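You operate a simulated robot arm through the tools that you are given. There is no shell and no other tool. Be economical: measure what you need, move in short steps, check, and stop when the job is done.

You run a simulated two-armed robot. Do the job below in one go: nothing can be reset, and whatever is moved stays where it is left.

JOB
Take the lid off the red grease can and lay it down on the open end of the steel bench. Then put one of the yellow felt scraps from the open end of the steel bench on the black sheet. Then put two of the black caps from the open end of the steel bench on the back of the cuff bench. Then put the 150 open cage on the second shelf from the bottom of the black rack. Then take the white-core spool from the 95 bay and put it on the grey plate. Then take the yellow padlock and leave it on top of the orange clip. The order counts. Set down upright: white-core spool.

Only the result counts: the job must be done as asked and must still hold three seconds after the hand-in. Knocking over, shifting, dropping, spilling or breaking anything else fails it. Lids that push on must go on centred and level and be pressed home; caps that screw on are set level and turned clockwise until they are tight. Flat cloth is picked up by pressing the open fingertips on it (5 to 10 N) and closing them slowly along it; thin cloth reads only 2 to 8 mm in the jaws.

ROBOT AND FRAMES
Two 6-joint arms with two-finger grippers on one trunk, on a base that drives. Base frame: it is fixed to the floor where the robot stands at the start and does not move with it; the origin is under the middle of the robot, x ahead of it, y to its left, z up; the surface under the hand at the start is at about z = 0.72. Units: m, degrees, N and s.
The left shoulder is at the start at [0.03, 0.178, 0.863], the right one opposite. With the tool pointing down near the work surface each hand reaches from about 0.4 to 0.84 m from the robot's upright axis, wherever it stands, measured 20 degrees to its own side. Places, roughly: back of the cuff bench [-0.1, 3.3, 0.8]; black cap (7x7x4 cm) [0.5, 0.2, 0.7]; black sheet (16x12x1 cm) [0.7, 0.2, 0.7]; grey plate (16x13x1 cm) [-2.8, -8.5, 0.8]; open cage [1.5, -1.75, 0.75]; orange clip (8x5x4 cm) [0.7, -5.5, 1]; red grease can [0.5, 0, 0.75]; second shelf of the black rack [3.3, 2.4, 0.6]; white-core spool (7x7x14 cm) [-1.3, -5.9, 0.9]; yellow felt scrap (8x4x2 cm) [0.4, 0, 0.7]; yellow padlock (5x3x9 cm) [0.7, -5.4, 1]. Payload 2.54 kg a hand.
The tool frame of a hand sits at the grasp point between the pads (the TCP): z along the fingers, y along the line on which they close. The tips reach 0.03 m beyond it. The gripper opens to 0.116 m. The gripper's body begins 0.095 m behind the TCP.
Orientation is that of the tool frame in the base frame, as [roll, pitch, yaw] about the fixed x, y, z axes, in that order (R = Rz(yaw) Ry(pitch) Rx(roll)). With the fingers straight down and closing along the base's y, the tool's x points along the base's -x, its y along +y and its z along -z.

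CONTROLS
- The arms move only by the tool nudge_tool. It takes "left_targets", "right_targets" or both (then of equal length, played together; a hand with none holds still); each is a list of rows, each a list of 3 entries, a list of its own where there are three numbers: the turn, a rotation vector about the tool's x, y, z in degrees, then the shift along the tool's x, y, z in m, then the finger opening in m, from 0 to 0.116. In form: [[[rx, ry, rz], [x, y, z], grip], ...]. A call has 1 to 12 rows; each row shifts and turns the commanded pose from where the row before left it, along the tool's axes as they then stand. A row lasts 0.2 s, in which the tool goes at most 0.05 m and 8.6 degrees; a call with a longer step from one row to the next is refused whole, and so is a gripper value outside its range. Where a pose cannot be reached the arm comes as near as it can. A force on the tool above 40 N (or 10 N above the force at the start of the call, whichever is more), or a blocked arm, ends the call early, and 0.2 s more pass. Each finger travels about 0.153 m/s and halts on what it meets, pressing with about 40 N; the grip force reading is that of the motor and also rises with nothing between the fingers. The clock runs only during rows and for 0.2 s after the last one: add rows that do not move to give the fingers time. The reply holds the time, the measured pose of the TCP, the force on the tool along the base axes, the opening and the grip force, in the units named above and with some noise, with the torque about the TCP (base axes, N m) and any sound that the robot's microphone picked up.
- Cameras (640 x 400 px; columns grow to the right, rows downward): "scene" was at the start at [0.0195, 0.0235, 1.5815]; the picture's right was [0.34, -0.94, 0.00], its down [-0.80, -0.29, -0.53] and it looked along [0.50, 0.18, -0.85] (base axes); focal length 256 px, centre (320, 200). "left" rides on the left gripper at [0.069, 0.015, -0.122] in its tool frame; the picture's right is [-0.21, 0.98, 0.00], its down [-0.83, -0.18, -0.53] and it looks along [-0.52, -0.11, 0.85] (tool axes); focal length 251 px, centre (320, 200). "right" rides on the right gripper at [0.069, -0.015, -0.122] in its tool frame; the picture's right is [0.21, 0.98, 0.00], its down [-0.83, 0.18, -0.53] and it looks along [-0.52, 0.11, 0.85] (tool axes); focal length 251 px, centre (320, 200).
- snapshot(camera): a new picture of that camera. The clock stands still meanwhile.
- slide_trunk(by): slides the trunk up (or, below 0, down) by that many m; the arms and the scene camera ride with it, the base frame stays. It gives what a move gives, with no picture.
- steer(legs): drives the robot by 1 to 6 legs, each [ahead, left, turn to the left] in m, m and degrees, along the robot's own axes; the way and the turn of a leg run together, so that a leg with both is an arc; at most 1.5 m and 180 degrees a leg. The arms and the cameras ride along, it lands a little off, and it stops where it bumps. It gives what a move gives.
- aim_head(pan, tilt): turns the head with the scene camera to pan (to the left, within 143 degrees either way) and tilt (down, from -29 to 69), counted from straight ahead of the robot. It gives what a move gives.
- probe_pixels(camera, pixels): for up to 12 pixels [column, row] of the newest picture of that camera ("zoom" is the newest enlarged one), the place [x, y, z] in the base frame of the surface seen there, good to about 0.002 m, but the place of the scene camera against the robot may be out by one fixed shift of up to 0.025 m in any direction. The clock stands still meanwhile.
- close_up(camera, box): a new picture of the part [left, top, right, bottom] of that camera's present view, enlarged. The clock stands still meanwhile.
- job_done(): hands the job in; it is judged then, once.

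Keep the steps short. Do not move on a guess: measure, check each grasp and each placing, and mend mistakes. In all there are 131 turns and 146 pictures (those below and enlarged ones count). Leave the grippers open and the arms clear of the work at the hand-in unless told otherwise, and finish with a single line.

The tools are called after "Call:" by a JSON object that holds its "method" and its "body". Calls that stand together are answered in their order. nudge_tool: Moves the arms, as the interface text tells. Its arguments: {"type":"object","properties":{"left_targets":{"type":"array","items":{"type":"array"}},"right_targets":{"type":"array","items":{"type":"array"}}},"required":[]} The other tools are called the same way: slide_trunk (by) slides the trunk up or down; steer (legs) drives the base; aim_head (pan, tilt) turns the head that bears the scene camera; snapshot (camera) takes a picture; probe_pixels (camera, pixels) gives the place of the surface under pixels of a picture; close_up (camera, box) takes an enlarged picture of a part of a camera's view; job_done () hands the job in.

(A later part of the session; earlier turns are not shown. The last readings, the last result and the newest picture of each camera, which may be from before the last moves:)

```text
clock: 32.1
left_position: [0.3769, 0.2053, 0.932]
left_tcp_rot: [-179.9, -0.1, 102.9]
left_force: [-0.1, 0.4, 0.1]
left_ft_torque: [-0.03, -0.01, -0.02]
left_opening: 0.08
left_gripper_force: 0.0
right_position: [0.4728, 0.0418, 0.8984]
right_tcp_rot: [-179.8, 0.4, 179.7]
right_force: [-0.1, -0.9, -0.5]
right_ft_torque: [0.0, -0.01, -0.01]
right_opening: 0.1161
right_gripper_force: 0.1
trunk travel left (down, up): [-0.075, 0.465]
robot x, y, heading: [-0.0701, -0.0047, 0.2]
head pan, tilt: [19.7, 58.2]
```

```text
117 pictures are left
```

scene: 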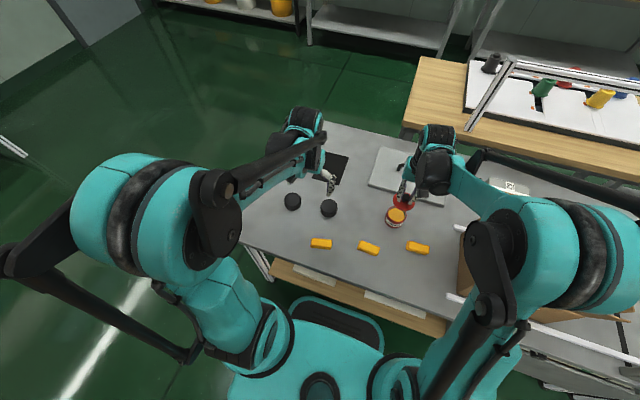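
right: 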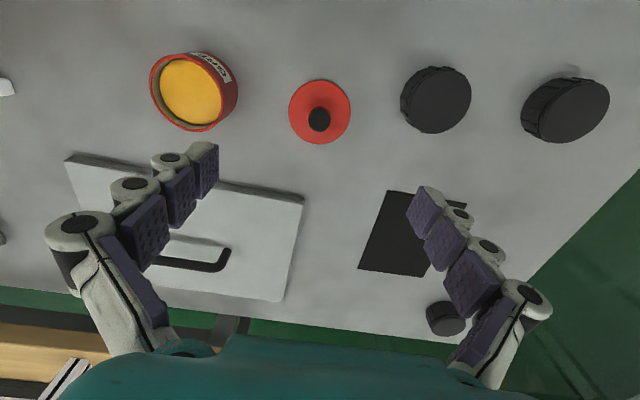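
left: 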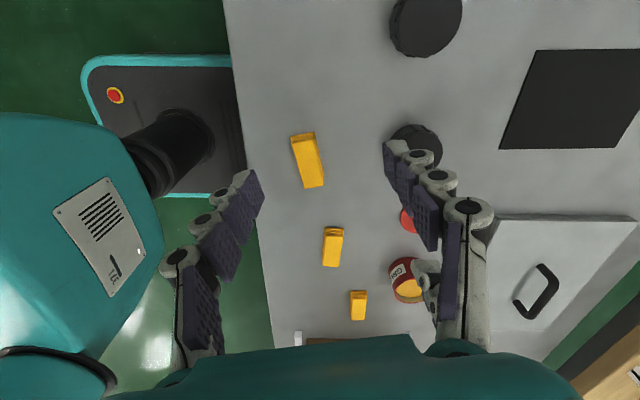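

I move left over the felt (z 0.81) and the right hand out of the way to its side.

Call:
{"method": "nudge_tool", "body": {"left_targets": [[[0, 0, 0], [0, 0, 0], 0.08], [[0, 0, 0], [-0.02, -0.01, 0], 0.08], [[0, 0, 0], [-0.022, -0.01, 0.02], 0.08], [[0, 0, 0], [-0.022, -0.0106, 0.03], 0.08], [[0, 0, 0], [0, 0, 0.04], 0.08], [[0, 0, 0], [0, 0, 0.032], 0.08], [[0, 0, 0], [0, 0, 0], 0.08]], "right_targets": [[[0, 0, 0], [0, -0.045, -0.01], 0.116], [[0, 0, 0], [0, -0.045, -0.01], 0.116], [[0, 0, 0], [0, -0.045, -0.01], 0.116], [[0, 0, 0], [0, -0.045, -0.01], 0.116], [[0, 0, 0], [0, 0, 0], 0.116], [[0, 0, 0], [0, 0, 0], 0.116], [[0, 0, 0], [0, 0, 0], 0.116]]}}

Call:
{"method": "snapshot", "body": {"camera": "left"}}

```text
clock: 33.7
left_position: [0.3608, 0.137, 0.8084]
left_tcp_rot: [-179.9, -0.1, 103.1]
left_force: [-0.4, 0.6, -0.5]
left_ft_torque: [0.01, 0.0, 0.0]
left_opening: 0.0802
left_gripper_force: 0.0
right_position: [0.471, -0.1398, 0.9392]
right_tcp_rot: [-179.8, 0.6, 179.7]
right_force: [-0.3, 0.6, -0.5]
right_ft_torque: [-0.03, -0.01, 0.0]
right_opening: 0.116
right_gripper_force: 0.1
trunk travel left (down, up): [-0.075, 0.465]
robot x, y, heading: [-0.0722, 0.0029, 0.1]
head pan, tilt: [19.7, 58.2]
```

```text
116 pictures are left
```

left: 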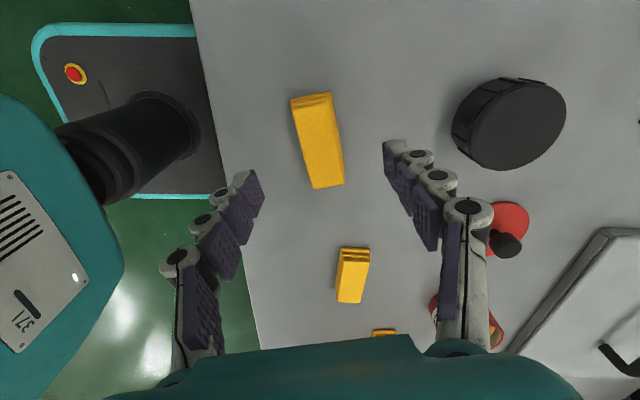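

The felt is between the fingers. I lower to z=0.754 and close.

Call:
{"method": "nudge_tool", "body": {"left_targets": [[[0, 0, 0], [0, 0, 0.03], 0.08], [[0, 0, 0], [0, 0, 0.02], 0.08], [[0, 0, 0], [0, 0, 0.004], 0.08], [[0, 0, 0], [0, 0, 0], 0.05], [[0, 0, 0], [0, 0, 0], 0.03], [[0, 0, 0], [0, 0, 0], 0.0], [[0, 0, 0], [0, 0, 0], 0.0]]}}

```text
clock: 35.3
left_position: [0.3606, 0.1366, 0.7555]
left_tcp_rot: [-179.8, -0.1, 103.1]
left_force: [-0.5, -0.3, -0.3]
left_ft_torque: [0.0, 0.02, 0.02]
left_opening: 0.0312
left_gripper_force: 39.8
right_position: [0.4722, -0.1396, 0.9397]
right_tcp_rot: [-179.9, 0.5, 179.7]
right_force: [-0.6, 0.2, 0.3]
right_ft_torque: [-0.04, -0.01, 0.0]
right_opening: 0.1163
right_gripper_force: 0.0
trunk travel left (down, up): [-0.075, 0.465]
robot x, y, heading: [-0.0677, 0.0009, 0.1]
head pan, tilt: [19.7, 58.2]
```

Gripped (0.031). I lift 0.09 and move over the sheet centre (0.701,0.214).

Call:
{"method": "nudge_tool", "body": {"left_targets": [[[0, 0, 0], [0, 0, -0.045], 0.0], [[0, 0, 0], [0, 0, -0.045], 0.0], [[0, 0, 0], [0, 0.0436, 0], 0.0], [[0, 0, 0], [0, 0.0436, 0], 0.0], [[0, 0, 0], [0, 0.0436, 0], 0.0], [[0, 0, 0], [0, 0.0436, 0], 0.0], [[0, 0, 0], [0, 0.0436, 0], 0.0], [[0, 0, 0], [0, 0.0436, 0], 0.0], [[0, 0, 0], [0, 0.0436, 0], 0.0], [[0, 0, 0], [0, 0.0433, 0], 0.0], [[0, 0, 0], [0, 0, 0], 0.0]]}}

Call:
{"method": "snapshot", "body": {"camera": "left"}}

```text
clock: 37.7
left_position: [0.699, 0.2161, 0.8443]
left_tcp_rot: [-179.8, -0.1, 103.1]
left_force: [-0.9, -1.3, 0.5]
left_ft_torque: [-0.01, 0.0, -0.02]
left_opening: 0.0309
left_gripper_force: 40.1
right_position: [0.4718, -0.1394, 0.9407]
right_tcp_rot: [-179.7, 0.6, 179.7]
right_force: [-0.4, -0.3, 0.9]
right_ft_torque: [-0.01, 0.02, 0.05]
right_opening: 0.1158
right_gripper_force: 0.0
trunk travel left (down, up): [-0.075, 0.465]
robot x, y, heading: [-0.0699, -0.0011, -0.0]
head pan, tilt: [19.7, 58.2]
```

```text
115 pictures are left
```

left: 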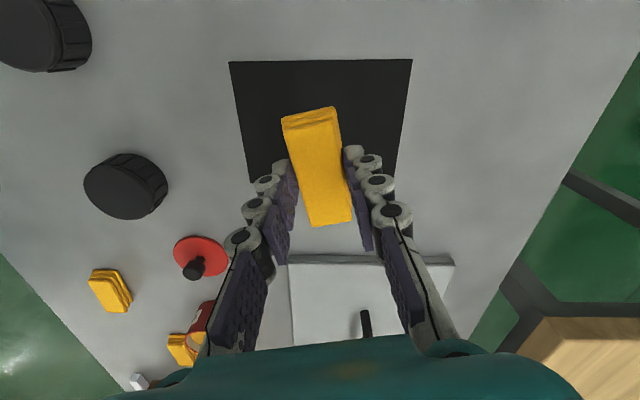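

Over the sheet. I lower to z≈0.760, open and lift.

Call:
{"method": "nudge_tool", "body": {"left_targets": [[[0, 0, 0], [0.0, 0, 0.04], 0.0], [[0, 0, 0], [0, 0, 0.03], 0.0], [[0, 0, 0], [0, 0, 0.01], 0.0], [[0, 0, 0], [0, 0, 0.004], 0.0], [[0, 0, 0], [0, 0, 0], 0.0], [[0, 0, 0], [0, 0, 0], 0.04], [[0, 0, 0], [0, 0, 0], 0.08], [[0, 0, 0], [0, 0, 0], 0.08], [[0, 0, 0], [0, 0, -0.04], 0.08], [[0, 0, 0], [0, 0, -0.05], 0.08], [[0, 0, 0], [0, 0, -0.05], 0.1], [[0, 0, 0], [0, 0, 0], 0.1]]}}

Call:
{"method": "snapshot", "body": {"camera": "left"}}

```text
clock: 40.3
left_position: [0.7003, 0.2175, 0.9019]
left_tcp_rot: [-179.8, 0.0, 103.1]
left_force: [0.4, 1.0, -0.4]
left_ft_torque: [0.0, 0.03, -0.02]
left_opening: 0.1001
left_gripper_force: 0.1
right_position: [0.4706, -0.1402, 0.94]
right_tcp_rot: [-179.8, 0.5, 179.7]
right_force: [0.7, 0.0, 0.1]
right_ft_torque: [0.03, -0.01, -0.04]
right_opening: 0.1164
right_gripper_force: 0.1
trunk travel left (down, up): [-0.075, 0.465]
robot x, y, heading: [-0.0711, -0.0027, 0.2]
head pan, tilt: [19.7, 58.2]
```

```text
114 pictures are left
```

left: 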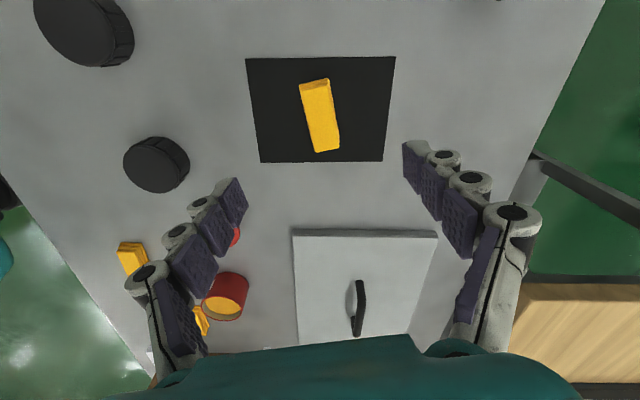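

The felt lies on the sheet. Next the caps: left hand goes over the left cap near (0.475,0.285).

Call:
{"method": "nudge_tool", "body": {"left_targets": [[[0, 0, 0], [0.0195, -0.034, 0], 0.1], [[0, 0, 0], [0.0195, -0.034, 0], 0.1], [[0, 0, 0], [0.0195, -0.034, 0], 0.1], [[0, 0, 0], [0.0195, -0.034, 0], 0.1], [[0, 0, 0], [0.0195, -0.034, 0], 0.1], [[0, 0, 0], [0.0195, -0.034, 0], 0.1], [[0, 0, 0], [0, 0, 0], 0.1]]}}

Call:
{"method": "snapshot", "body": {"camera": "left"}}

```text
clock: 41.9
left_position: [0.4765, 0.2843, 0.9023]
left_tcp_rot: [-179.9, -0.1, 103.0]
left_force: [0.6, -0.2, -0.5]
left_ft_torque: [0.0, 0.01, 0.0]
left_opening: 0.1001
left_gripper_force: 0.0
right_position: [0.4736, -0.1398, 0.9399]
right_tcp_rot: [-179.8, 0.5, 179.7]
right_force: [-0.4, -0.3, 0.8]
right_ft_torque: [0.0, 0.04, -0.02]
right_opening: 0.1159
right_gripper_force: 0.0
trunk travel left (down, up): [-0.075, 0.465]
robot x, y, heading: [-0.0681, -0.0013, 0.0]
head pan, tilt: [19.7, 58.2]
```

```text
113 pictures are left
```

left: 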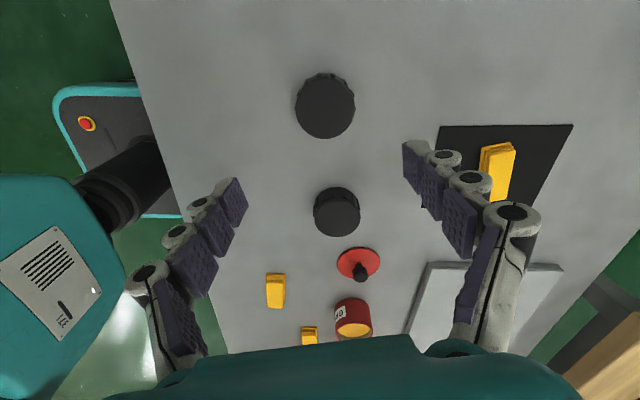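

Call:
{"method": "probe_pixels", "body": {"camera": "left", "pixels": [[325, 108], [299, 108], [351, 108], [325, 82], [325, 134], [337, 212], [318, 216], [358, 214], [338, 196], [338, 232]]}}

```text
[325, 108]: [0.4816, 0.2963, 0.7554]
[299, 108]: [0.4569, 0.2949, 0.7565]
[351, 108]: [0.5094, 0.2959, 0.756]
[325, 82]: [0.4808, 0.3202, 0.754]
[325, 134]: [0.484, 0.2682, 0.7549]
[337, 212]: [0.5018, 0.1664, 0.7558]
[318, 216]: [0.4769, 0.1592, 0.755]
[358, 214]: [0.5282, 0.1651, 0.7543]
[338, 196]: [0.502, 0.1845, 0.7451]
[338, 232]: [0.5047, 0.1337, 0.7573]
```

Cap B centre (0.483,0.294), cap A about (0.502,0.160). Left goes down on B to z≈0.756 and closes.

Call:
{"method": "nudge_tool", "body": {"left_targets": [[[0, 0, 0], [0.008, 0.0085, 0.03], 0.1], [[0, 0, 0], [0, 0, 0.045], 0.1], [[0, 0, 0], [0, 0, 0.04], 0.1], [[0, 0, 0], [0, 0, 0.025], 0.1], [[0, 0, 0], [0, 0, 0.006], 0.1], [[0, 0, 0], [0, 0, 0], 0.1], [[0, 0, 0], [0, 0, 0], 0.08], [[0, 0, 0], [0, 0, 0], 0.06], [[0, 0, 0], [0, 0, 0], 0.04], [[0, 0, 0], [0, 0, 0], 0.04]]}}

```text
clock: 44.1
left_position: [0.4815, 0.293, 0.7553]
left_tcp_rot: [-179.9, -0.1, 103.2]
left_force: [1.0, -0.9, 3.3]
left_ft_torque: [0.08, -0.1, 0.01]
left_opening: 0.0604
left_gripper_force: 40.4
right_position: [0.4719, -0.1393, 0.9398]
right_tcp_rot: [-179.8, 0.5, 179.7]
right_force: [-0.8, 0.2, -0.8]
right_ft_torque: [-0.02, 0.03, -0.01]
right_opening: 0.1159
right_gripper_force: 0.0
trunk travel left (down, up): [-0.075, 0.465]
robot x, y, heading: [-0.0681, -0.0016, -0.2]
head pan, tilt: [19.7, 58.2]
```

B is gripped (0.0604). I lift it and move it left, while the right hand goes over cap A.

Call:
{"method": "nudge_tool", "body": {"left_targets": [[[0, 0, 0], [0, 0, -0.045], 0.04], [[0, 0, 0], [0, 0, -0.045], 0.04], [[0, 0, 0], [0, 0, -0.045], 0.04], [[0, 0, 0], [0.03, 0, 0], 0.04], [[0, 0, 0], [0.04, 0, 0], 0.04], [[0, 0, 0], [0.04, 0, 0], 0.04], [[0, 0, 0], [0, 0, 0], 0.04], [[0, 0, 0], [0, 0, 0], 0.04], [[0, 0, 0], [0, 0, 0], 0.04], [[0, 0, 0], [0, 0, 0], 0.04]], "right_targets": [[[0, 0, 0], [0, 0, 0], 0.1], [[0, 0, 0], [0, 0, 0], 0.1], [[0, 0, 0], [-0.01, 0.04, 0], 0.1], [[0, 0, 0], [-0.01, 0.043, 0], 0.1], [[0, 0, 0], [-0.01, 0.043, 0], 0.1], [[0, 0, 0], [0, 0.043, 0], 0.1], [[0, 0, 0], [0, 0.043, 0], 0.1], [[0, 0, 0], [0, 0.043, 0], 0.1], [[0, 0, 0], [0, 0.043, 0.02], 0.1], [[0, 0, 0], [0, 0, 0.02], 0.1]]}}

Call:
{"method": "snapshot", "body": {"camera": "right"}}

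Call:
{"method": "snapshot", "body": {"camera": "left"}}

```text
clock: 46.3
left_position: [0.4563, 0.4004, 0.8893]
left_tcp_rot: [-179.9, -0.1, 103.1]
left_force: [1.0, 1.0, -0.2]
left_ft_torque: [0.05, -0.03, -0.01]
left_opening: 0.0606
left_gripper_force: 40.1
right_position: [0.5012, 0.1584, 0.8972]
right_tcp_rot: [-179.8, 0.5, 179.8]
right_force: [-0.7, -0.7, -0.5]
right_ft_torque: [0.02, -0.02, 0.01]
right_opening: 0.1001
right_gripper_force: 0.0
trunk travel left (down, up): [-0.075, 0.465]
robot x, y, heading: [-0.0688, -0.0009, 0.1]
head pan, tilt: [19.7, 58.2]
```

```text
112 pictures are left
```

right: 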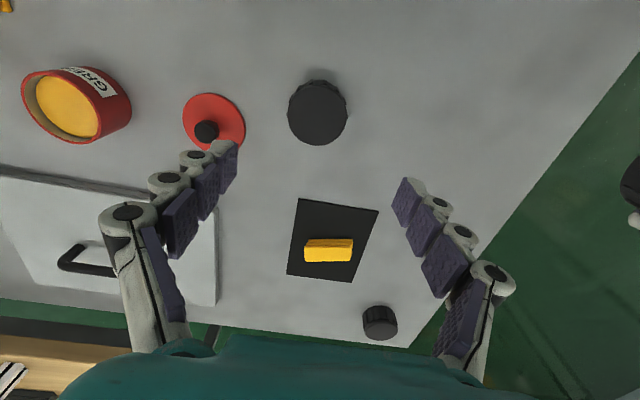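

```text
111 pictures are left
```

left: 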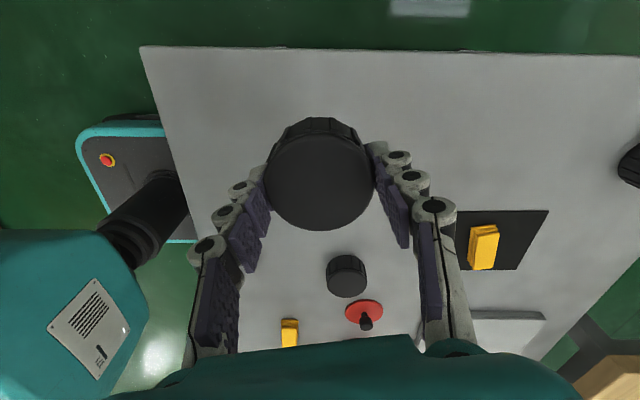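

Call:
{"method": "probe_pixels", "body": {"camera": "right", "pixels": [[317, 112], [291, 113], [344, 110], [318, 86], [318, 141], [215, 118], [240, 118]]}}

```text
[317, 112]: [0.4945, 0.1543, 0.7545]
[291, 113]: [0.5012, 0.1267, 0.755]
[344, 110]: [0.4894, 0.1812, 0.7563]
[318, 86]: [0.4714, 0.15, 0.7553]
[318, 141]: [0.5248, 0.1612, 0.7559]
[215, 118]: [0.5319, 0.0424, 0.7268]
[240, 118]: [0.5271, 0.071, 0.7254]
```

Cap A centre (0.498,0.155). Right goes down to 0.757 and closes.

Call:
{"method": "nudge_tool", "body": {"right_targets": [[[0, 0, 0], [0.0025, -0.003, 0.04], 0.1], [[0, 0, 0], [0, 0, 0.045], 0.1], [[0, 0, 0], [0, 0, 0.035], 0.1], [[0, 0, 0], [0, 0, 0.02], 0.1], [[0, 0, 0], [0, 0, 0], 0.1], [[0, 0, 0], [0, 0, 0], 0.08], [[0, 0, 0], [0, 0, 0], 0.06], [[0, 0, 0], [0, 0, 0], 0.04], [[0, 0, 0], [0, 0, 0], 0.04]]}}

Call:
{"method": "nudge_tool", "body": {"right_targets": [[[0, 0, 0], [0, 0, -0.04], 0.04], [[0, 0, 0], [0, 0, -0.045], 0.04], [[0, 0, 0], [0, 0, -0.045], 0.04], [[0, 0, 0], [0, -0.04, -0.04], 0.04], [[0, 0, 0], [0, -0.04, -0.03], 0.04], [[0, 0, 0], [0, -0.05, 0], 0.04], [[0, 0, 0], [0, -0.05, 0], 0.04], [[0, 0, 0], [0, -0.05, 0], 0.04], [[0, 0, 0], [0, 0, 0], 0.04]]}}

Call:
{"method": "snapshot", "body": {"camera": "right"}}

Call:
{"method": "aim_head", "body": {"pan": 80, "tilt": 20}}

Call:
{"method": "snapshot", "body": {"camera": "scene"}}

```text
clock: 48.3
left_position: [0.4567, 0.4011, 0.8893]
left_tcp_rot: [-179.9, -0.1, 103.2]
left_force: [-0.4, -0.7, -0.1]
left_ft_torque: [0.01, -0.01, 0.03]
left_opening: 0.0602
left_gripper_force: 39.8
right_position: [0.5021, 0.1558, 0.7578]
right_tcp_rot: [-179.8, 0.5, 179.7]
right_force: [-1.1, -0.3, -0.1]
right_ft_torque: [-0.01, -0.02, 0.01]
right_opening: 0.0604
right_gripper_force: 39.8
trunk travel left (down, up): [-0.075, 0.465]
robot x, y, heading: [-0.0697, -0.0011, 0.2]
head pan, tilt: [19.7, 58.2]
```

```text
refused: row 4 steps farther than a row can; nothing moved
```

```text
110 pictures are left
```

right: 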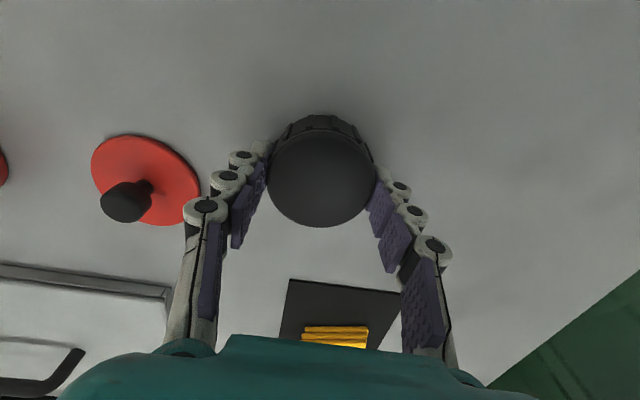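

```text
clock: 49.6
left_position: [0.4573, 0.4007, 0.8914]
left_tcp_rot: [-179.9, -0.1, 103.1]
left_force: [0.0, -0.9, 0.6]
left_ft_torque: [0.01, 0.01, -0.01]
left_opening: 0.0602
left_gripper_force: 39.9
right_position: [0.5021, 0.1551, 0.7576]
right_tcp_rot: [-179.8, 0.4, 179.8]
right_force: [-0.3, 0.2, -0.3]
right_ft_torque: [-0.01, -0.01, 0.02]
right_opening: 0.0603
right_gripper_force: 40.0
trunk travel left (down, up): [-0.075, 0.465]
robot x, y, heading: [-0.0721, 0.0011, -0.3]
head pan, tilt: [80.0, 20.0]
```

```text
109 pictures are left
```

scene: 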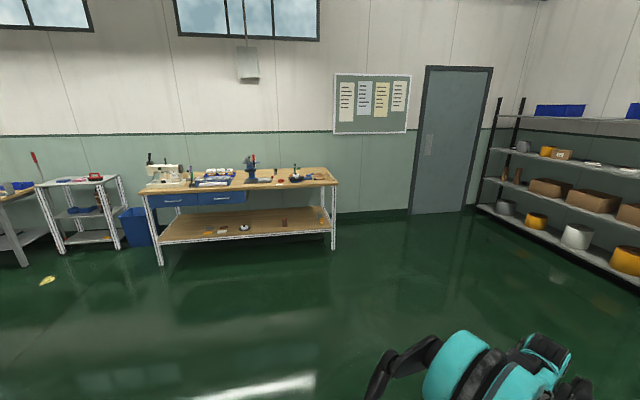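

Cap A is held; the lift was refused for step size. I redo it shorter and zoom on the wooden bench at (235,190).

Call:
{"method": "nudge_tool", "body": {"right_targets": [[[0, 0, 0], [0, 0, -0.04], 0.04], [[0, 0, 0], [0, 0, -0.045], 0.04], [[0, 0, 0], [0, 0, -0.045], 0.04], [[0, 0, 0], [0.0, -0.045, 0], 0.04], [[0, 0, 0], [0.0, -0.045, 0], 0.04], [[0, 0, 0], [0, -0.045, 0], 0.04], [[0, 0, 0], [0.02, -0.045, 0], 0.04], [[0, 0, 0], [0.02, -0.045, 0], 0.04], [[0, 0, 0], [0, -0.04, 0], 0.04], [[0, 0, 0], [0, 0, 0], 0.04]]}}

Call:
{"method": "close_up", "body": {"camera": "scene", "box": [110, 130, 360, 280]}}

Call:
{"method": "probe_pixels", "body": {"camera": "scene", "pixels": [[145, 190], [335, 182], [330, 170], [222, 178], [280, 178], [240, 217], [60, 180], [440, 210]]}}

```text
clock: 51.8
left_position: [0.4567, 0.4024, 0.8899]
left_tcp_rot: [-179.9, 0.0, 103.1]
left_force: [-0.2, 0.5, -0.6]
left_ft_torque: [-0.04, 0.0, -0.01]
left_opening: 0.0604
left_gripper_force: 40.4
right_position: [0.4588, -0.1088, 0.8889]
right_tcp_rot: [-179.9, 0.5, 179.7]
right_force: [0.6, -1.2, -0.1]
right_ft_torque: [-0.02, -0.02, 0.02]
right_opening: 0.0604
right_gripper_force: 39.9
trunk travel left (down, up): [-0.075, 0.465]
robot x, y, heading: [-0.0682, -0.0013, 0.0]
head pan, tilt: [80.0, 20.0]
```

```text
2.56 times, centred on (235, 205) of scene
```

zoom: 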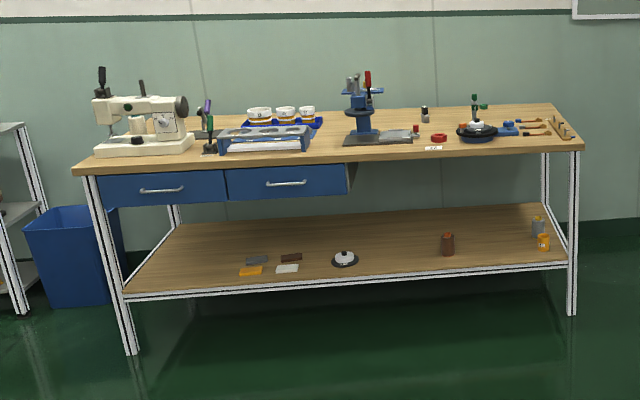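

```text
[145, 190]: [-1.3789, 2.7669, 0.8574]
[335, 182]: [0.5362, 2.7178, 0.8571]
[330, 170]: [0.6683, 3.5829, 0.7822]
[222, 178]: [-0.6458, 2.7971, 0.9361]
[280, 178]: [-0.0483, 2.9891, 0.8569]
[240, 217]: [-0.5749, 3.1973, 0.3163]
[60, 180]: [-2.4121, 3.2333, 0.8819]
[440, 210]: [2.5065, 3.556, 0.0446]
```

The bench top is at z≈0.857, x −1.38..0.54, front edge y≈2.72. I look behind-left before backing up and raise the trunk by 0.25.

Call:
{"method": "slide_trunk", "body": {"by": 0.25}}

Call:
{"method": "aim_head", "body": {"pan": 140, "tilt": 30}}

Call:
{"method": "snapshot", "body": {"camera": "scene"}}

Call:
{"method": "aim_head", "body": {"pan": -140, "tilt": 30}}

Call:
{"method": "snapshot", "body": {"camera": "scene"}}

```text
clock: 54.4
left_position: [0.4571, 0.4012, 1.1412]
left_tcp_rot: [-179.9, -0.1, 103.1]
left_force: [0.7, 0.0, -0.5]
left_ft_torque: [-0.03, 0.0, -0.01]
left_opening: 0.0604
left_gripper_force: 39.8
right_position: [0.4589, -0.1088, 1.1375]
right_tcp_rot: [-179.8, 0.5, 179.7]
right_force: [0.7, 0.4, 0.1]
right_ft_torque: [0.01, 0.0, 0.02]
right_opening: 0.0601
right_gripper_force: 39.5
trunk travel left (down, up): [-0.325, 0.215]
robot x, y, heading: [-0.0695, -0.0001, -0.1]
head pan, tilt: [80.0, 20.0]
```

```text
clock: 55.7
left_position: [0.4567, 0.4007, 1.1397]
left_tcp_rot: [-179.8, -0.2, 103.1]
left_force: [0.7, 0.3, -0.5]
left_ft_torque: [0.03, 0.0, -0.05]
left_opening: 0.0604
left_gripper_force: 40.1
right_position: [0.4581, -0.11, 1.1391]
right_tcp_rot: [-179.9, 0.5, 179.8]
right_force: [0.9, -0.6, 0.0]
right_ft_torque: [0.02, -0.03, 0.05]
right_opening: 0.0603
right_gripper_force: 40.1
trunk travel left (down, up): [-0.325, 0.215]
robot x, y, heading: [-0.0653, 0.0007, -0.0]
head pan, tilt: [140.0, 30.0]
```

```text
107 pictures are left
```

scene: 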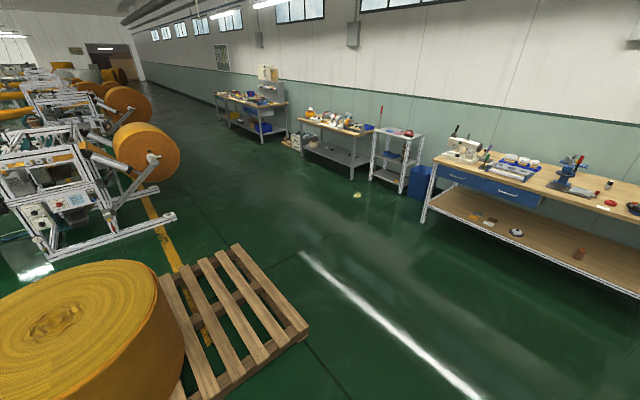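

```text
clock: 59.5
left_position: [0.4565, 0.4003, 1.1398]
left_tcp_rot: [-180.0, 0.0, 103.0]
left_force: [0.2, 0.1, 0.2]
left_ft_torque: [-0.01, -0.01, 0.02]
left_opening: 0.0601
left_gripper_force: 40.2
right_position: [0.4589, -0.1084, 1.1384]
right_tcp_rot: [-179.8, 0.4, 179.7]
right_force: [-0.4, 0.4, -0.5]
right_ft_torque: [-0.01, -0.01, 0.02]
right_opening: 0.06
right_gripper_force: 40.0
trunk travel left (down, up): [-0.325, 0.215]
robot x, y, heading: [-0.0706, -0.0035, -0.0]
head pan, tilt: [-140.0, 30.0]
```

```text
106 pictures are left
```

scene: 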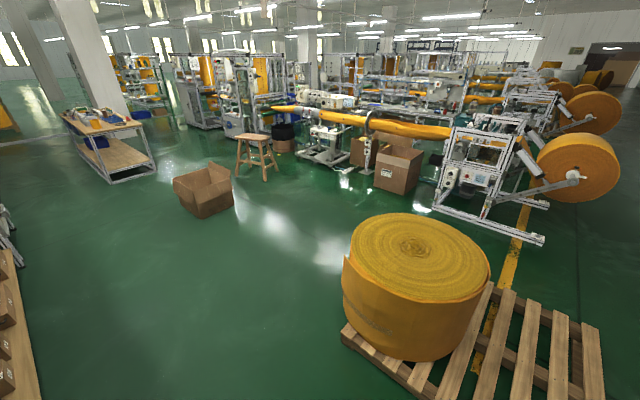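

There is a pallet with a roll behind. I probe its nearest edges.

Call:
{"method": "probe_pixels", "body": {"camera": "scene", "pixels": [[350, 335], [430, 395], [350, 270], [490, 290], [590, 330], [10, 390], [205, 215], [100, 180], [265, 180], [20, 300]]}}

```text
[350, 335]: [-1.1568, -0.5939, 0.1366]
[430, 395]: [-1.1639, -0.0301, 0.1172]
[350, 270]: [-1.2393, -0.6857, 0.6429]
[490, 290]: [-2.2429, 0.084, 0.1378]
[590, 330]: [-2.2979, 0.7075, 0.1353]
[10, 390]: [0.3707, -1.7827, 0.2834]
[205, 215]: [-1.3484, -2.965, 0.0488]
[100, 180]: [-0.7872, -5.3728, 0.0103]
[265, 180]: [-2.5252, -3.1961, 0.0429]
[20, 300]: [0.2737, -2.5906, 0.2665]
```

Pallet edge at x≈−1.16, so 0.3 m back is fine. I back up, turn left, and drive to about (-0.1,2.1).

Call:
{"method": "steer", "body": {"legs": [[-0.3, 0, 0], [0, 0, 90], [1.2, 0, 0], [0.85, -0.27, 0]]}}

Call:
{"method": "aim_head", "body": {"pan": 0, "tilt": 40}}

Call:
{"method": "snapshot", "body": {"camera": "scene"}}

```text
clock: 75.5
left_position: [-0.5215, 2.5863, 1.1388]
left_tcp_rot: [-180.0, -0.1, -165.7]
left_force: [-0.4, -0.6, -0.3]
left_ft_torque: [-0.04, 0.02, -0.03]
left_opening: 0.0601
left_gripper_force: 39.6
right_position: [-0.012, 2.5986, 1.1391]
right_tcp_rot: [-179.8, 0.6, -89.2]
right_force: [0.0, -0.8, -0.3]
right_ft_torque: [0.01, 0.0, -0.02]
right_opening: 0.0604
right_gripper_force: 39.7
trunk travel left (down, up): [-0.325, 0.215]
robot x, y, heading: [-0.1118, 2.0654, 91.1]
head pan, tilt: [-140.0, 30.0]
```

```text
clock: 77.7
left_position: [-0.5215, 2.5869, 1.1399]
left_tcp_rot: [-180.0, 0.0, -165.8]
left_force: [-1.1, 0.4, -0.1]
left_ft_torque: [-0.02, -0.02, 0.0]
left_opening: 0.0603
left_gripper_force: 39.8
right_position: [-0.0135, 2.599, 1.1388]
right_tcp_rot: [-179.9, 0.6, -89.2]
right_force: [-0.6, -0.6, 0.5]
right_ft_torque: [-0.01, -0.01, 0.03]
right_opening: 0.0602
right_gripper_force: 39.8
trunk travel left (down, up): [-0.325, 0.215]
robot x, y, heading: [-0.1126, 2.0687, 91.5]
head pan, tilt: [0.0, 40.0]
```

```text
105 pictures are left
```

scene: 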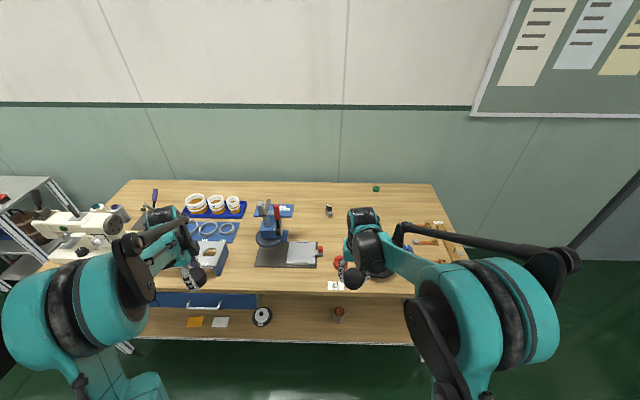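

I probe positions along the bench back.

Call:
{"method": "probe_pixels", "body": {"camera": "scene", "pixels": [[329, 212], [310, 190], [350, 190], [400, 195], [430, 190], [350, 205], [287, 212], [345, 230], [376, 190], [300, 278], [320, 250], [270, 184]]}}

Call:
{"method": "close_up", "body": {"camera": "scene", "box": [230, 170, 470, 300]}}

```text
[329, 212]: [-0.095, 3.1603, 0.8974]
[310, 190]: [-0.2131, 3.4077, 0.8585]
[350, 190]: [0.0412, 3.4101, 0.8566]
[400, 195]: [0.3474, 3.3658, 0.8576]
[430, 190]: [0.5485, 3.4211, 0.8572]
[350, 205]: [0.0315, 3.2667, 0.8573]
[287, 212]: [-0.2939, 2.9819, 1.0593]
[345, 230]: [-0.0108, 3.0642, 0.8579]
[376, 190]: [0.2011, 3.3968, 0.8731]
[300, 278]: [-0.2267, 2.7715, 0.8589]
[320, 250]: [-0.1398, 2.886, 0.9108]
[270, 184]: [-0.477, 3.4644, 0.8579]
```

```text
2.67 times, centred on (350, 235) of scene
```

zoom: 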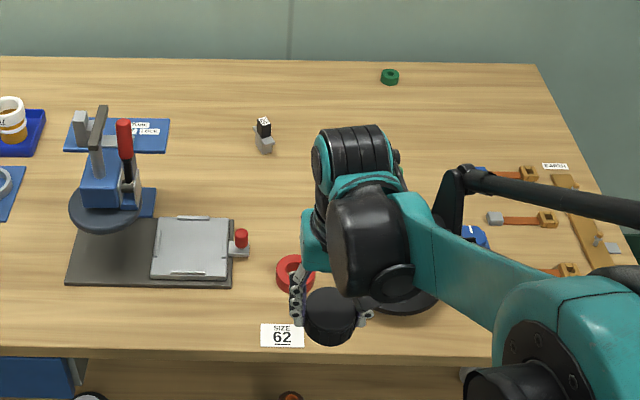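

The bench back edge is at y≈3.46; a small bottle is at (-0.095,3.16). I raise the trunk by 0.1, drive ahead 0.28 and look down at the base front and bench edge.

Call:
{"method": "slide_trunk", "body": {"by": 0.1}}

Call:
{"method": "steer", "body": {"legs": [[0.28, 0.0, -1.3]]}}

Call:
{"method": "aim_head", "body": {"pan": 0, "tilt": 65}}

Call:
{"method": "snapshot", "body": {"camera": "scene"}}

```text
clock: 79.0
left_position: [-0.5215, 2.5891, 1.2383]
left_tcp_rot: [-179.9, -0.1, -165.8]
left_force: [-0.3, 0.3, -0.5]
left_ft_torque: [0.02, 0.01, -0.04]
left_opening: 0.0601
left_gripper_force: 40.4
right_position: [-0.0133, 2.5998, 1.2388]
right_tcp_rot: [-179.7, 0.5, -89.2]
right_force: [-0.2, -0.1, -1.2]
right_ft_torque: [-0.02, -0.01, -0.02]
right_opening: 0.0602
right_gripper_force: 39.9
trunk travel left (down, up): [-0.425, 0.115]
robot x, y, heading: [-0.1125, 2.0687, 91.4]
head pan, tilt: [0.0, 40.0]
```

```text
clock: 81.0
left_position: [-0.5144, 2.8765, 1.2404]
left_tcp_rot: [-179.9, -0.2, -167.0]
left_force: [0.4, 0.4, -0.5]
left_ft_torque: [0.0, 0.01, 0.01]
left_opening: 0.06
left_gripper_force: 39.8
right_position: [-0.0043, 2.8769, 1.2392]
right_tcp_rot: [-179.7, 0.5, -90.3]
right_force: [0.0, -1.2, -0.1]
right_ft_torque: [-0.01, 0.01, 0.01]
right_opening: 0.0601
right_gripper_force: 39.9
trunk travel left (down, up): [-0.425, 0.115]
robot x, y, heading: [-0.114, 2.35, 89.8]
head pan, tilt: [0.0, 40.0]
```

```text
clock: 81.9
left_position: [-0.5142, 2.8758, 1.2401]
left_tcp_rot: [-179.9, 0.0, -167.0]
left_force: [0.4, 0.4, -0.4]
left_ft_torque: [0.02, -0.01, -0.01]
left_opening: 0.0602
left_gripper_force: 39.9
right_position: [-0.0047, 2.8762, 1.2395]
right_tcp_rot: [-179.8, 0.6, -90.5]
right_force: [0.2, -0.6, -0.2]
right_ft_torque: [0.01, -0.01, 0.01]
right_opening: 0.0603
right_gripper_force: 40.3
trunk travel left (down, up): [-0.425, 0.115]
robot x, y, heading: [-0.1113, 2.3488, 89.8]
head pan, tilt: [0.0, 65.0]
```

```text
103 pictures are left
```

scene: 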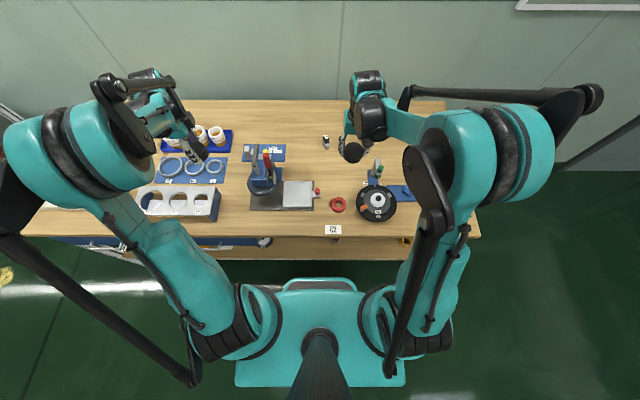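

Call:
{"method": "probe_pixels", "body": {"camera": "scene", "pixels": [[320, 280], [290, 284], [320, 300], [340, 260], [340, 254], [340, 237], [330, 236], [325, 142], [320, 110], [320, 268]]}}

```text
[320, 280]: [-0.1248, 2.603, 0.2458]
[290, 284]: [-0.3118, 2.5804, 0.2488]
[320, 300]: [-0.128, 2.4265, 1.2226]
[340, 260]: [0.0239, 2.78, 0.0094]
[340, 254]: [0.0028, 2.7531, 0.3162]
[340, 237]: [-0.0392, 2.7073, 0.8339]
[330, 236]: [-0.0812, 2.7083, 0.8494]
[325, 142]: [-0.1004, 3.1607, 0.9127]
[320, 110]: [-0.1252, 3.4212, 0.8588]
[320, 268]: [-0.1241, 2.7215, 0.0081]
```

Base front is at y≈2.605, top z≈0.25; shelf front at 2.753. I can go ahead another 0.115 m. Then I bring both hands toward the back at height.

Call:
{"method": "steer", "body": {"legs": [[0.115, 0.0, 0]]}}

Call:
{"method": "snapshot", "body": {"camera": "scene"}}

Call:
{"method": "snapshot", "body": {"camera": "right"}}

Call:
{"method": "snapshot", "body": {"camera": "left"}}

```text
clock: 83.1
left_position: [-0.5127, 2.9912, 1.2401]
left_tcp_rot: [-180.0, -0.1, -167.0]
left_force: [-0.2, 0.6, -1.2]
left_ft_torque: [-0.01, 0.01, -0.01]
left_opening: 0.0601
left_gripper_force: 39.7
right_position: [-0.003, 2.9933, 1.2391]
right_tcp_rot: [-179.8, 0.6, -90.4]
right_force: [0.0, -0.2, 0.2]
right_ft_torque: [-0.03, 0.01, 0.0]
right_opening: 0.0601
right_gripper_force: 39.9
trunk travel left (down, up): [-0.425, 0.115]
robot x, y, heading: [-0.11, 2.4663, 89.9]
head pan, tilt: [0.0, 65.0]
```

```text
102 pictures are left
```

scene: 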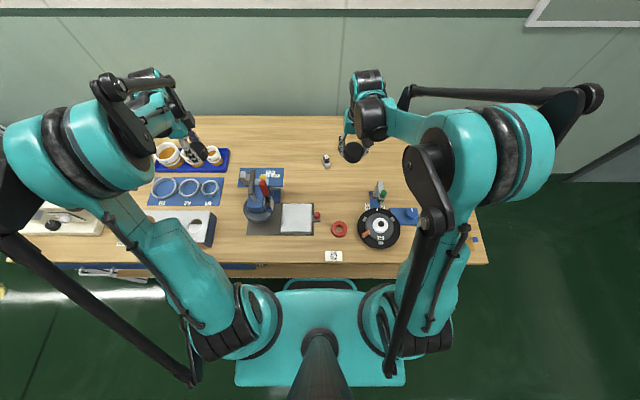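

```text
101 pictures are left
```

right: 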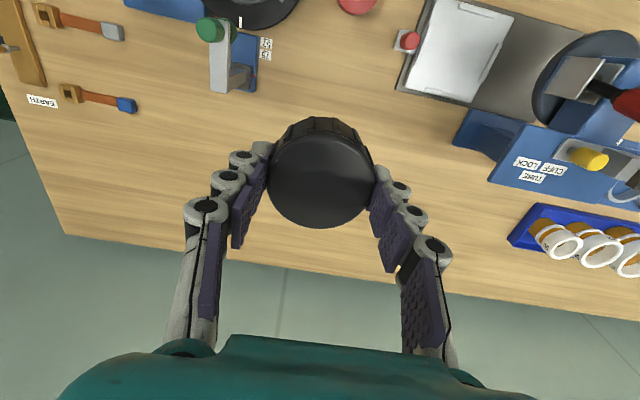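

```text
100 pictures are left
```

left: 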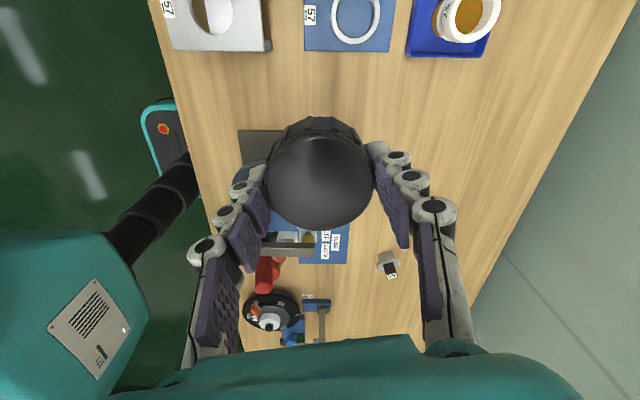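

Right goes ahead by 0.257 to (0.02,3.25), left to (-0.20,3.25), both above z 1.2.

Call:
{"method": "nudge_tool", "body": {"left_targets": [[[0, 0, 0], [-0.0403, 0.0202, 0], 0.04], [[0, 0, 0], [-0.0403, 0.0202, 0], 0.04], [[0, 0, 0], [-0.0403, 0.0202, 0], 0.04], [[0, 0, 0], [-0.0403, 0.0202, 0], 0.04], [[0, 0, 0], [-0.0403, 0.0202, 0], 0.04], [[0, 0, 0], [-0.0403, 0.0202, 0], 0.04], [[0, 0, 0], [-0.0403, 0.0202, 0], 0.04], [[0, 0, 0], [-0.0403, 0.0202, 0], 0.04], [[0, 0, 0], [-0.0403, 0.0202, 0], 0.04], [[0, 0, 0], [0, 0, 0], 0.04]], "right_targets": [[[0, 0, 0], [-0.043, -0.0035, 0], 0.04], [[0, 0, 0], [-0.043, -0.0035, 0], 0.04], [[0, 0, 0], [-0.043, -0.0035, 0], 0.04], [[0, 0, 0], [-0.043, -0.0035, 0], 0.04], [[0, 0, 0], [-0.043, -0.0035, 0], 0.04], [[0, 0, 0], [-0.042, -0.0035, 0], 0.04], [[0, 0, 0], [0, 0, 0], 0.04], [[0, 0, 0], [0, 0, 0], 0.04], [[0, 0, 0], [0, 0, 0], 0.04], [[0, 0, 0], [0, 0, 0], 0.04]]}}

Call:
{"method": "snapshot", "body": {"camera": "right"}}

Call:
{"method": "snapshot", "body": {"camera": "left"}}

```text
clock: 85.3
left_position: [-0.2018, 3.2487, 1.2392]
left_tcp_rot: [-180.0, -0.1, -166.9]
left_force: [-0.2, -0.1, 0.1]
left_ft_torque: [0.04, 0.0, 0.03]
left_opening: 0.0604
left_gripper_force: 40.2
right_position: [0.0189, 3.2489, 1.242]
right_tcp_rot: [-179.8, 0.5, -90.4]
right_force: [0.0, -0.5, 0.2]
right_ft_torque: [0.02, -0.01, -0.01]
right_opening: 0.0601
right_gripper_force: 39.6
trunk travel left (down, up): [-0.425, 0.115]
robot x, y, heading: [-0.1095, 2.463, 90.2]
head pan, tilt: [0.0, 65.0]
```

```text
99 pictures are left
```

right: 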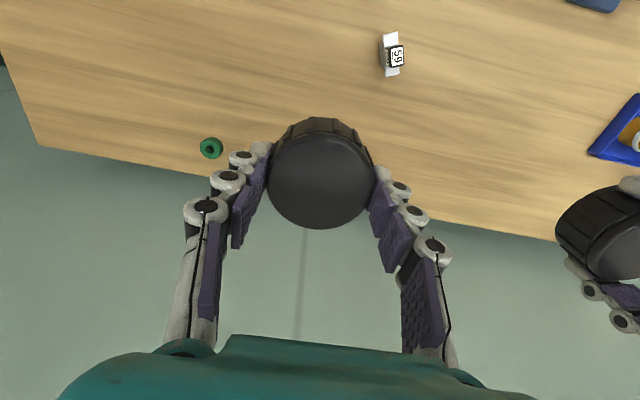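

```text
98 pictures are left
```

left: 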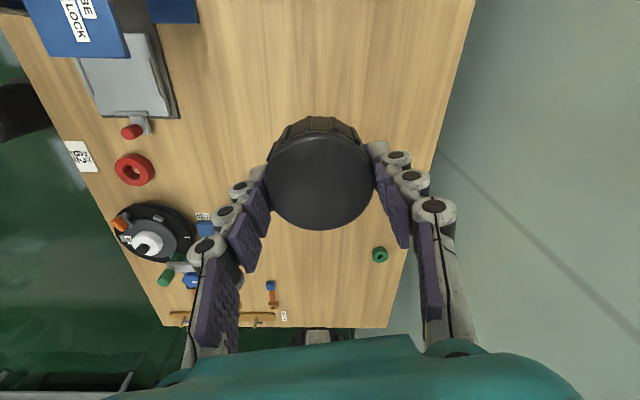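

Both hands are in place. I look with the head to see how the left arm passes the press before lowering.

Call:
{"method": "nudge_tool", "body": {"left_targets": [[[0, 0, 0], [-0.018, 0.015, 0], 0.04], [[0, 0, 0], [0, 0, 0], 0.04]], "right_targets": [[[0, 0, 0], [-0.015, 0.028, 0], 0.04], [[0, 0, 0], [0, 0, 0], 0.04]]}}

Call:
{"method": "snapshot", "body": {"camera": "scene"}}

Call:
{"method": "probe_pixels", "body": {"camera": "scene", "pixels": [[263, 180], [252, 175], [325, 158]]}}

```text
clock: 85.9
left_position: [-0.1868, 3.2568, 1.239]
left_tcp_rot: [-179.9, -0.1, -167.1]
left_force: [-0.2, -0.1, 0.1]
left_ft_torque: [0.02, 0.03, 0.0]
left_opening: 0.0602
left_gripper_force: 40.0
left hand out of reach, approached as far as the arm can: row 1
right_position: [-0.0082, 3.2633, 1.2431]
right_tcp_rot: [-179.9, 0.6, -90.4]
right_force: [0.0, -1.2, 0.6]
right_ft_torque: [0.04, -0.02, 0.02]
right_opening: 0.06
right_gripper_force: 40.1
trunk travel left (down, up): [-0.425, 0.115]
robot x, y, heading: [-0.1121, 2.4644, 90.0]
head pan, tilt: [0.0, 65.0]
```

```text
97 pictures are left
```

scene: 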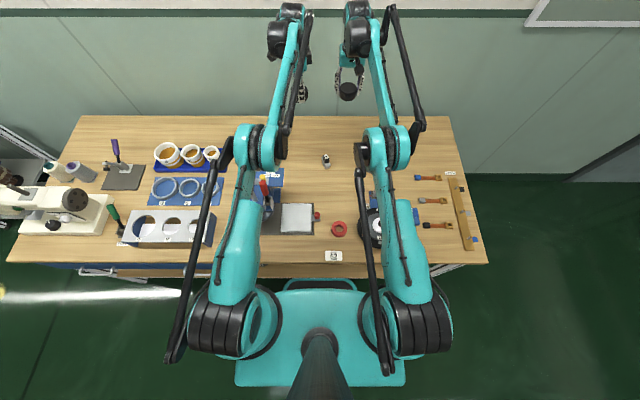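

```text
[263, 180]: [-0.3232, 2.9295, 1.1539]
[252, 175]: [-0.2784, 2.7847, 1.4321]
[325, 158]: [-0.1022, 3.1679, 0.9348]
```

The press handle top is at z 1.154 right under the left arm. I probe the clamp on the right side to find a better robot position.

Call:
{"method": "close_up", "body": {"camera": "scene", "box": [220, 110, 460, 260]}}

Call:
{"method": "probe_pixels", "body": {"camera": "scene", "pixels": [[375, 195], [377, 216], [369, 195], [390, 150], [395, 190], [385, 60], [280, 80], [262, 150], [238, 250], [372, 240]]}}

```text
2.67 times, centred on (340, 185) of scene
```

zoom: 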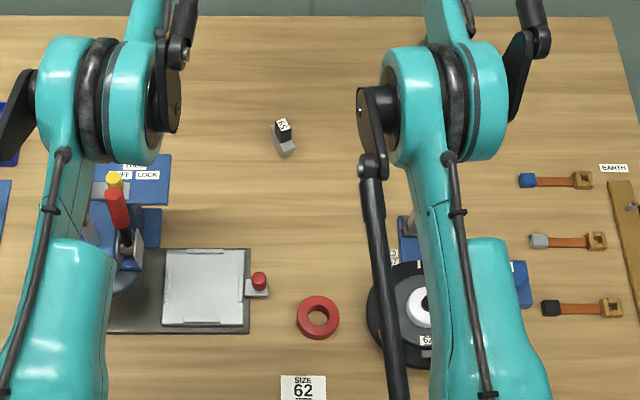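

```text
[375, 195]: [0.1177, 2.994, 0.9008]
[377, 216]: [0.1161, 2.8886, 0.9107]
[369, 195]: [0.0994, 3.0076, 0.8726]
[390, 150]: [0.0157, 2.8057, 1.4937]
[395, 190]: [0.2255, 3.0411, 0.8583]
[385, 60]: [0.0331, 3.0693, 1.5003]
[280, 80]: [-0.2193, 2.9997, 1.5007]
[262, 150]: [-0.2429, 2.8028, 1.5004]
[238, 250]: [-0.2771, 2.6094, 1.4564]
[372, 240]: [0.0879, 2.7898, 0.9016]
```

Keeping the trunk high leaves the forearms above the press (1.154). I lower both hands by 0.22 first and check.

Call:
{"method": "nudge_tool", "body": {"left_targets": [[[0, 0, 0], [0, 0, 0.044], 0.04], [[0, 0, 0], [0, 0, 0.044], 0.04], [[0, 0, 0], [0, 0, 0.044], 0.04], [[0, 0, 0], [0, 0, 0.044], 0.04], [[0, 0, 0], [0, 0, 0.044], 0.04], [[0, 0, 0], [0, 0, 0], 0.04]], "right_targets": [[[0, 0, 0], [0, 0, 0.044], 0.04], [[0, 0, 0], [0, 0, 0.044], 0.04], [[0, 0, 0], [0, 0, 0.044], 0.04], [[0, 0, 0], [0, 0, 0.044], 0.04], [[0, 0, 0], [0, 0, 0.044], 0.04], [[0, 0, 0], [0, 0, 0], 0.04]]}}

Call:
{"method": "snapshot", "body": {"camera": "scene"}}

Call:
{"method": "probe_pixels", "body": {"camera": "scene", "pixels": [[265, 150], [270, 170], [245, 230], [390, 150], [275, 120], [250, 150]]}}

Call:
{"method": "snapshot", "body": {"camera": "right"}}

```text
clock: 87.3
left_position: [-0.1899, 3.2344, 1.0267]
left_tcp_rot: [179.9, 0.0, -167.1]
left_force: [0.2, 0.9, -0.7]
left_ft_torque: [0.01, -0.01, 0.01]
left_opening: 0.0602
left_gripper_force: 39.8
left hand out of reach, approached as far as the arm can: row 4, 5
right_position: [-0.0054, 3.242, 1.0305]
right_tcp_rot: [-179.9, 0.6, -90.4]
right_force: [0.6, -0.6, 0.1]
right_ft_torque: [-0.04, -0.01, 0.0]
right_opening: 0.06
right_gripper_force: 40.2
right hand out of reach, approached as far as the arm can: row 4, 5
trunk travel left (down, up): [-0.425, 0.115]
robot x, y, heading: [-0.1143, 2.4644, 89.9]
head pan, tilt: [0.0, 65.0]
```

```text
95 pictures are left
```

scene: 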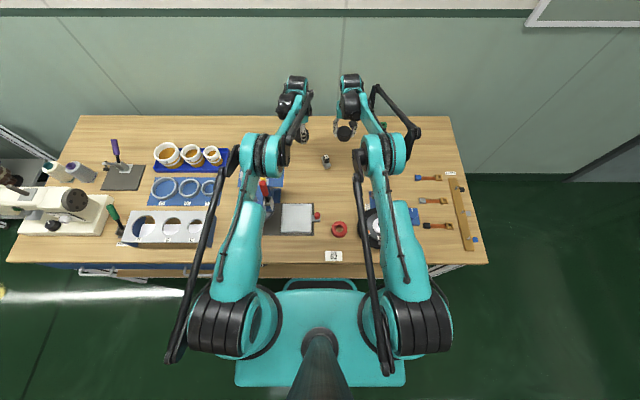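

```text
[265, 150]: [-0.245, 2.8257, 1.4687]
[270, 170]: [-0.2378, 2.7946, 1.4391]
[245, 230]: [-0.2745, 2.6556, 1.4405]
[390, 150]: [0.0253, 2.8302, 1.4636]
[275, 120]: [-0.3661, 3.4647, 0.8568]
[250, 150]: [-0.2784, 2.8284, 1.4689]
```

```text
94 pictures are left
```

right: 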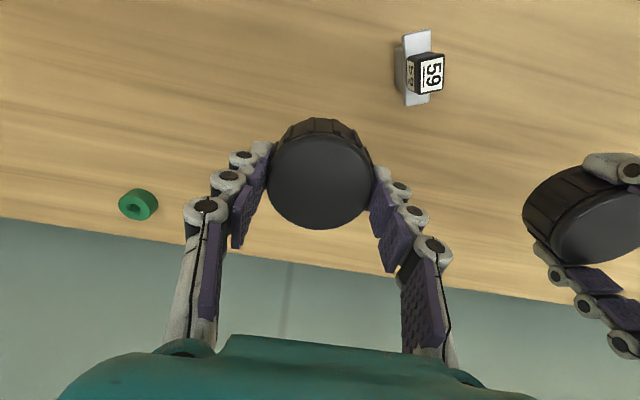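

Reach shrank a bit (y 3.234); elbows are at z≈1.46. Now I lower the trunk by 0.10 – still well clear of the press.

Call:
{"method": "slide_trunk", "body": {"by": -0.1}}

Call:
{"method": "snapshot", "body": {"camera": "right"}}

Call:
{"method": "snapshot", "body": {"camera": "scene"}}

```text
clock: 88.6
left_position: [-0.1903, 3.2335, 0.9277]
left_tcp_rot: [179.8, 0.1, -167.2]
left_force: [-0.4, -0.3, -0.1]
left_ft_torque: [0.01, 0.01, -0.01]
left_opening: 0.0605
left_gripper_force: 39.5
right_position: [-0.0064, 3.2421, 0.9313]
right_tcp_rot: [-179.9, 0.7, -90.3]
right_force: [0.5, -0.8, -0.7]
right_ft_torque: [0.0, 0.0, -0.02]
right_opening: 0.0602
right_gripper_force: 40.1
trunk travel left (down, up): [-0.325, 0.215]
robot x, y, heading: [-0.1113, 2.4681, 90.0]
head pan, tilt: [0.0, 65.0]
```

```text
93 pictures are left
```

right: 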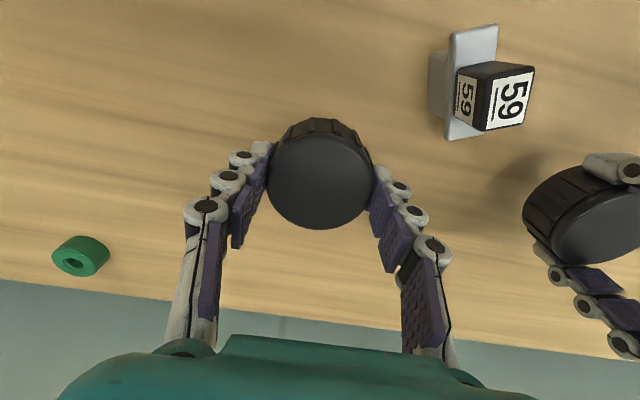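

```text
92 pictures are left
```

scene: 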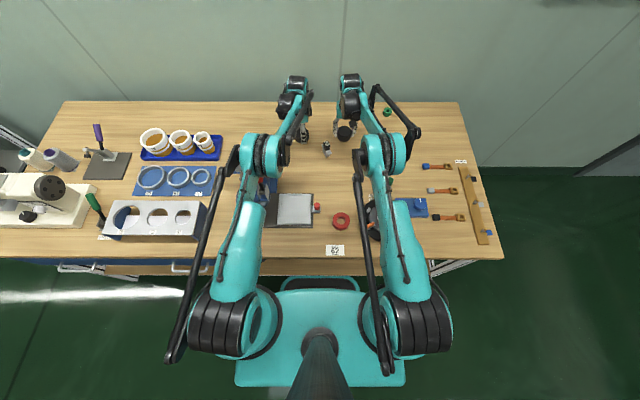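

Clear. Lower the trunk a further 0.02 and try to reach 3 cm further back.

Call:
{"method": "slide_trunk", "body": {"by": -0.02}}

Call:
{"method": "nudge_tool", "body": {"left_targets": [[[0, 0, 0], [-0.0034, 0.0146, 0], 0.04], [[0, 0, 0], [-0.0034, 0.0146, 0], 0.04], [[0, 0, 0], [0, 0, 0], 0.04]], "right_targets": [[[0, 0, 0], [-0.015, 0, 0], 0.04], [[0, 0, 0], [-0.015, 0, 0], 0.04], [[0, 0, 0], [0, 0, 0], 0.04]]}}

```text
clock: 89.3
left_position: [-0.1909, 3.2335, 0.9084]
left_tcp_rot: [179.9, -0.1, -167.2]
left_force: [1.3, 0.8, -0.4]
left_ft_torque: [0.03, 0.03, -0.03]
left_opening: 0.0602
left_gripper_force: 40.1
right_position: [-0.006, 3.2417, 0.9114]
right_tcp_rot: [-179.9, 0.8, -90.4]
right_force: [0.9, 0.4, -0.3]
right_ft_torque: [0.01, 0.03, 0.0]
right_opening: 0.0602
right_gripper_force: 39.9
trunk travel left (down, up): [-0.305, 0.235]
robot x, y, heading: [-0.113, 2.4629, 90.1]
head pan, tilt: [0.0, 65.0]
```

```text
clock: 90.1
left_position: [-0.1925, 3.2387, 0.914]
left_tcp_rot: [179.8, 0.0, -167.0]
left_force: [0.3, -1.1, -0.4]
left_ft_torque: [-0.02, 0.02, -0.02]
left_opening: 0.0601
left_gripper_force: 39.3
left hand out of reach, approached as far as the arm can: row 1, 2
right_position: [-0.0032, 3.2452, 0.9167]
right_tcp_rot: [-179.8, 0.6, -90.4]
right_force: [-0.1, 0.5, 0.8]
right_ft_torque: [0.0, 0.01, 0.03]
right_opening: 0.0602
right_gripper_force: 40.0
right hand out of reach, approached as far as the arm can: row 1, 2
trunk travel left (down, up): [-0.305, 0.235]
robot x, y, heading: [-0.1188, 2.4628, 89.9]
head pan, tilt: [0.0, 65.0]
```

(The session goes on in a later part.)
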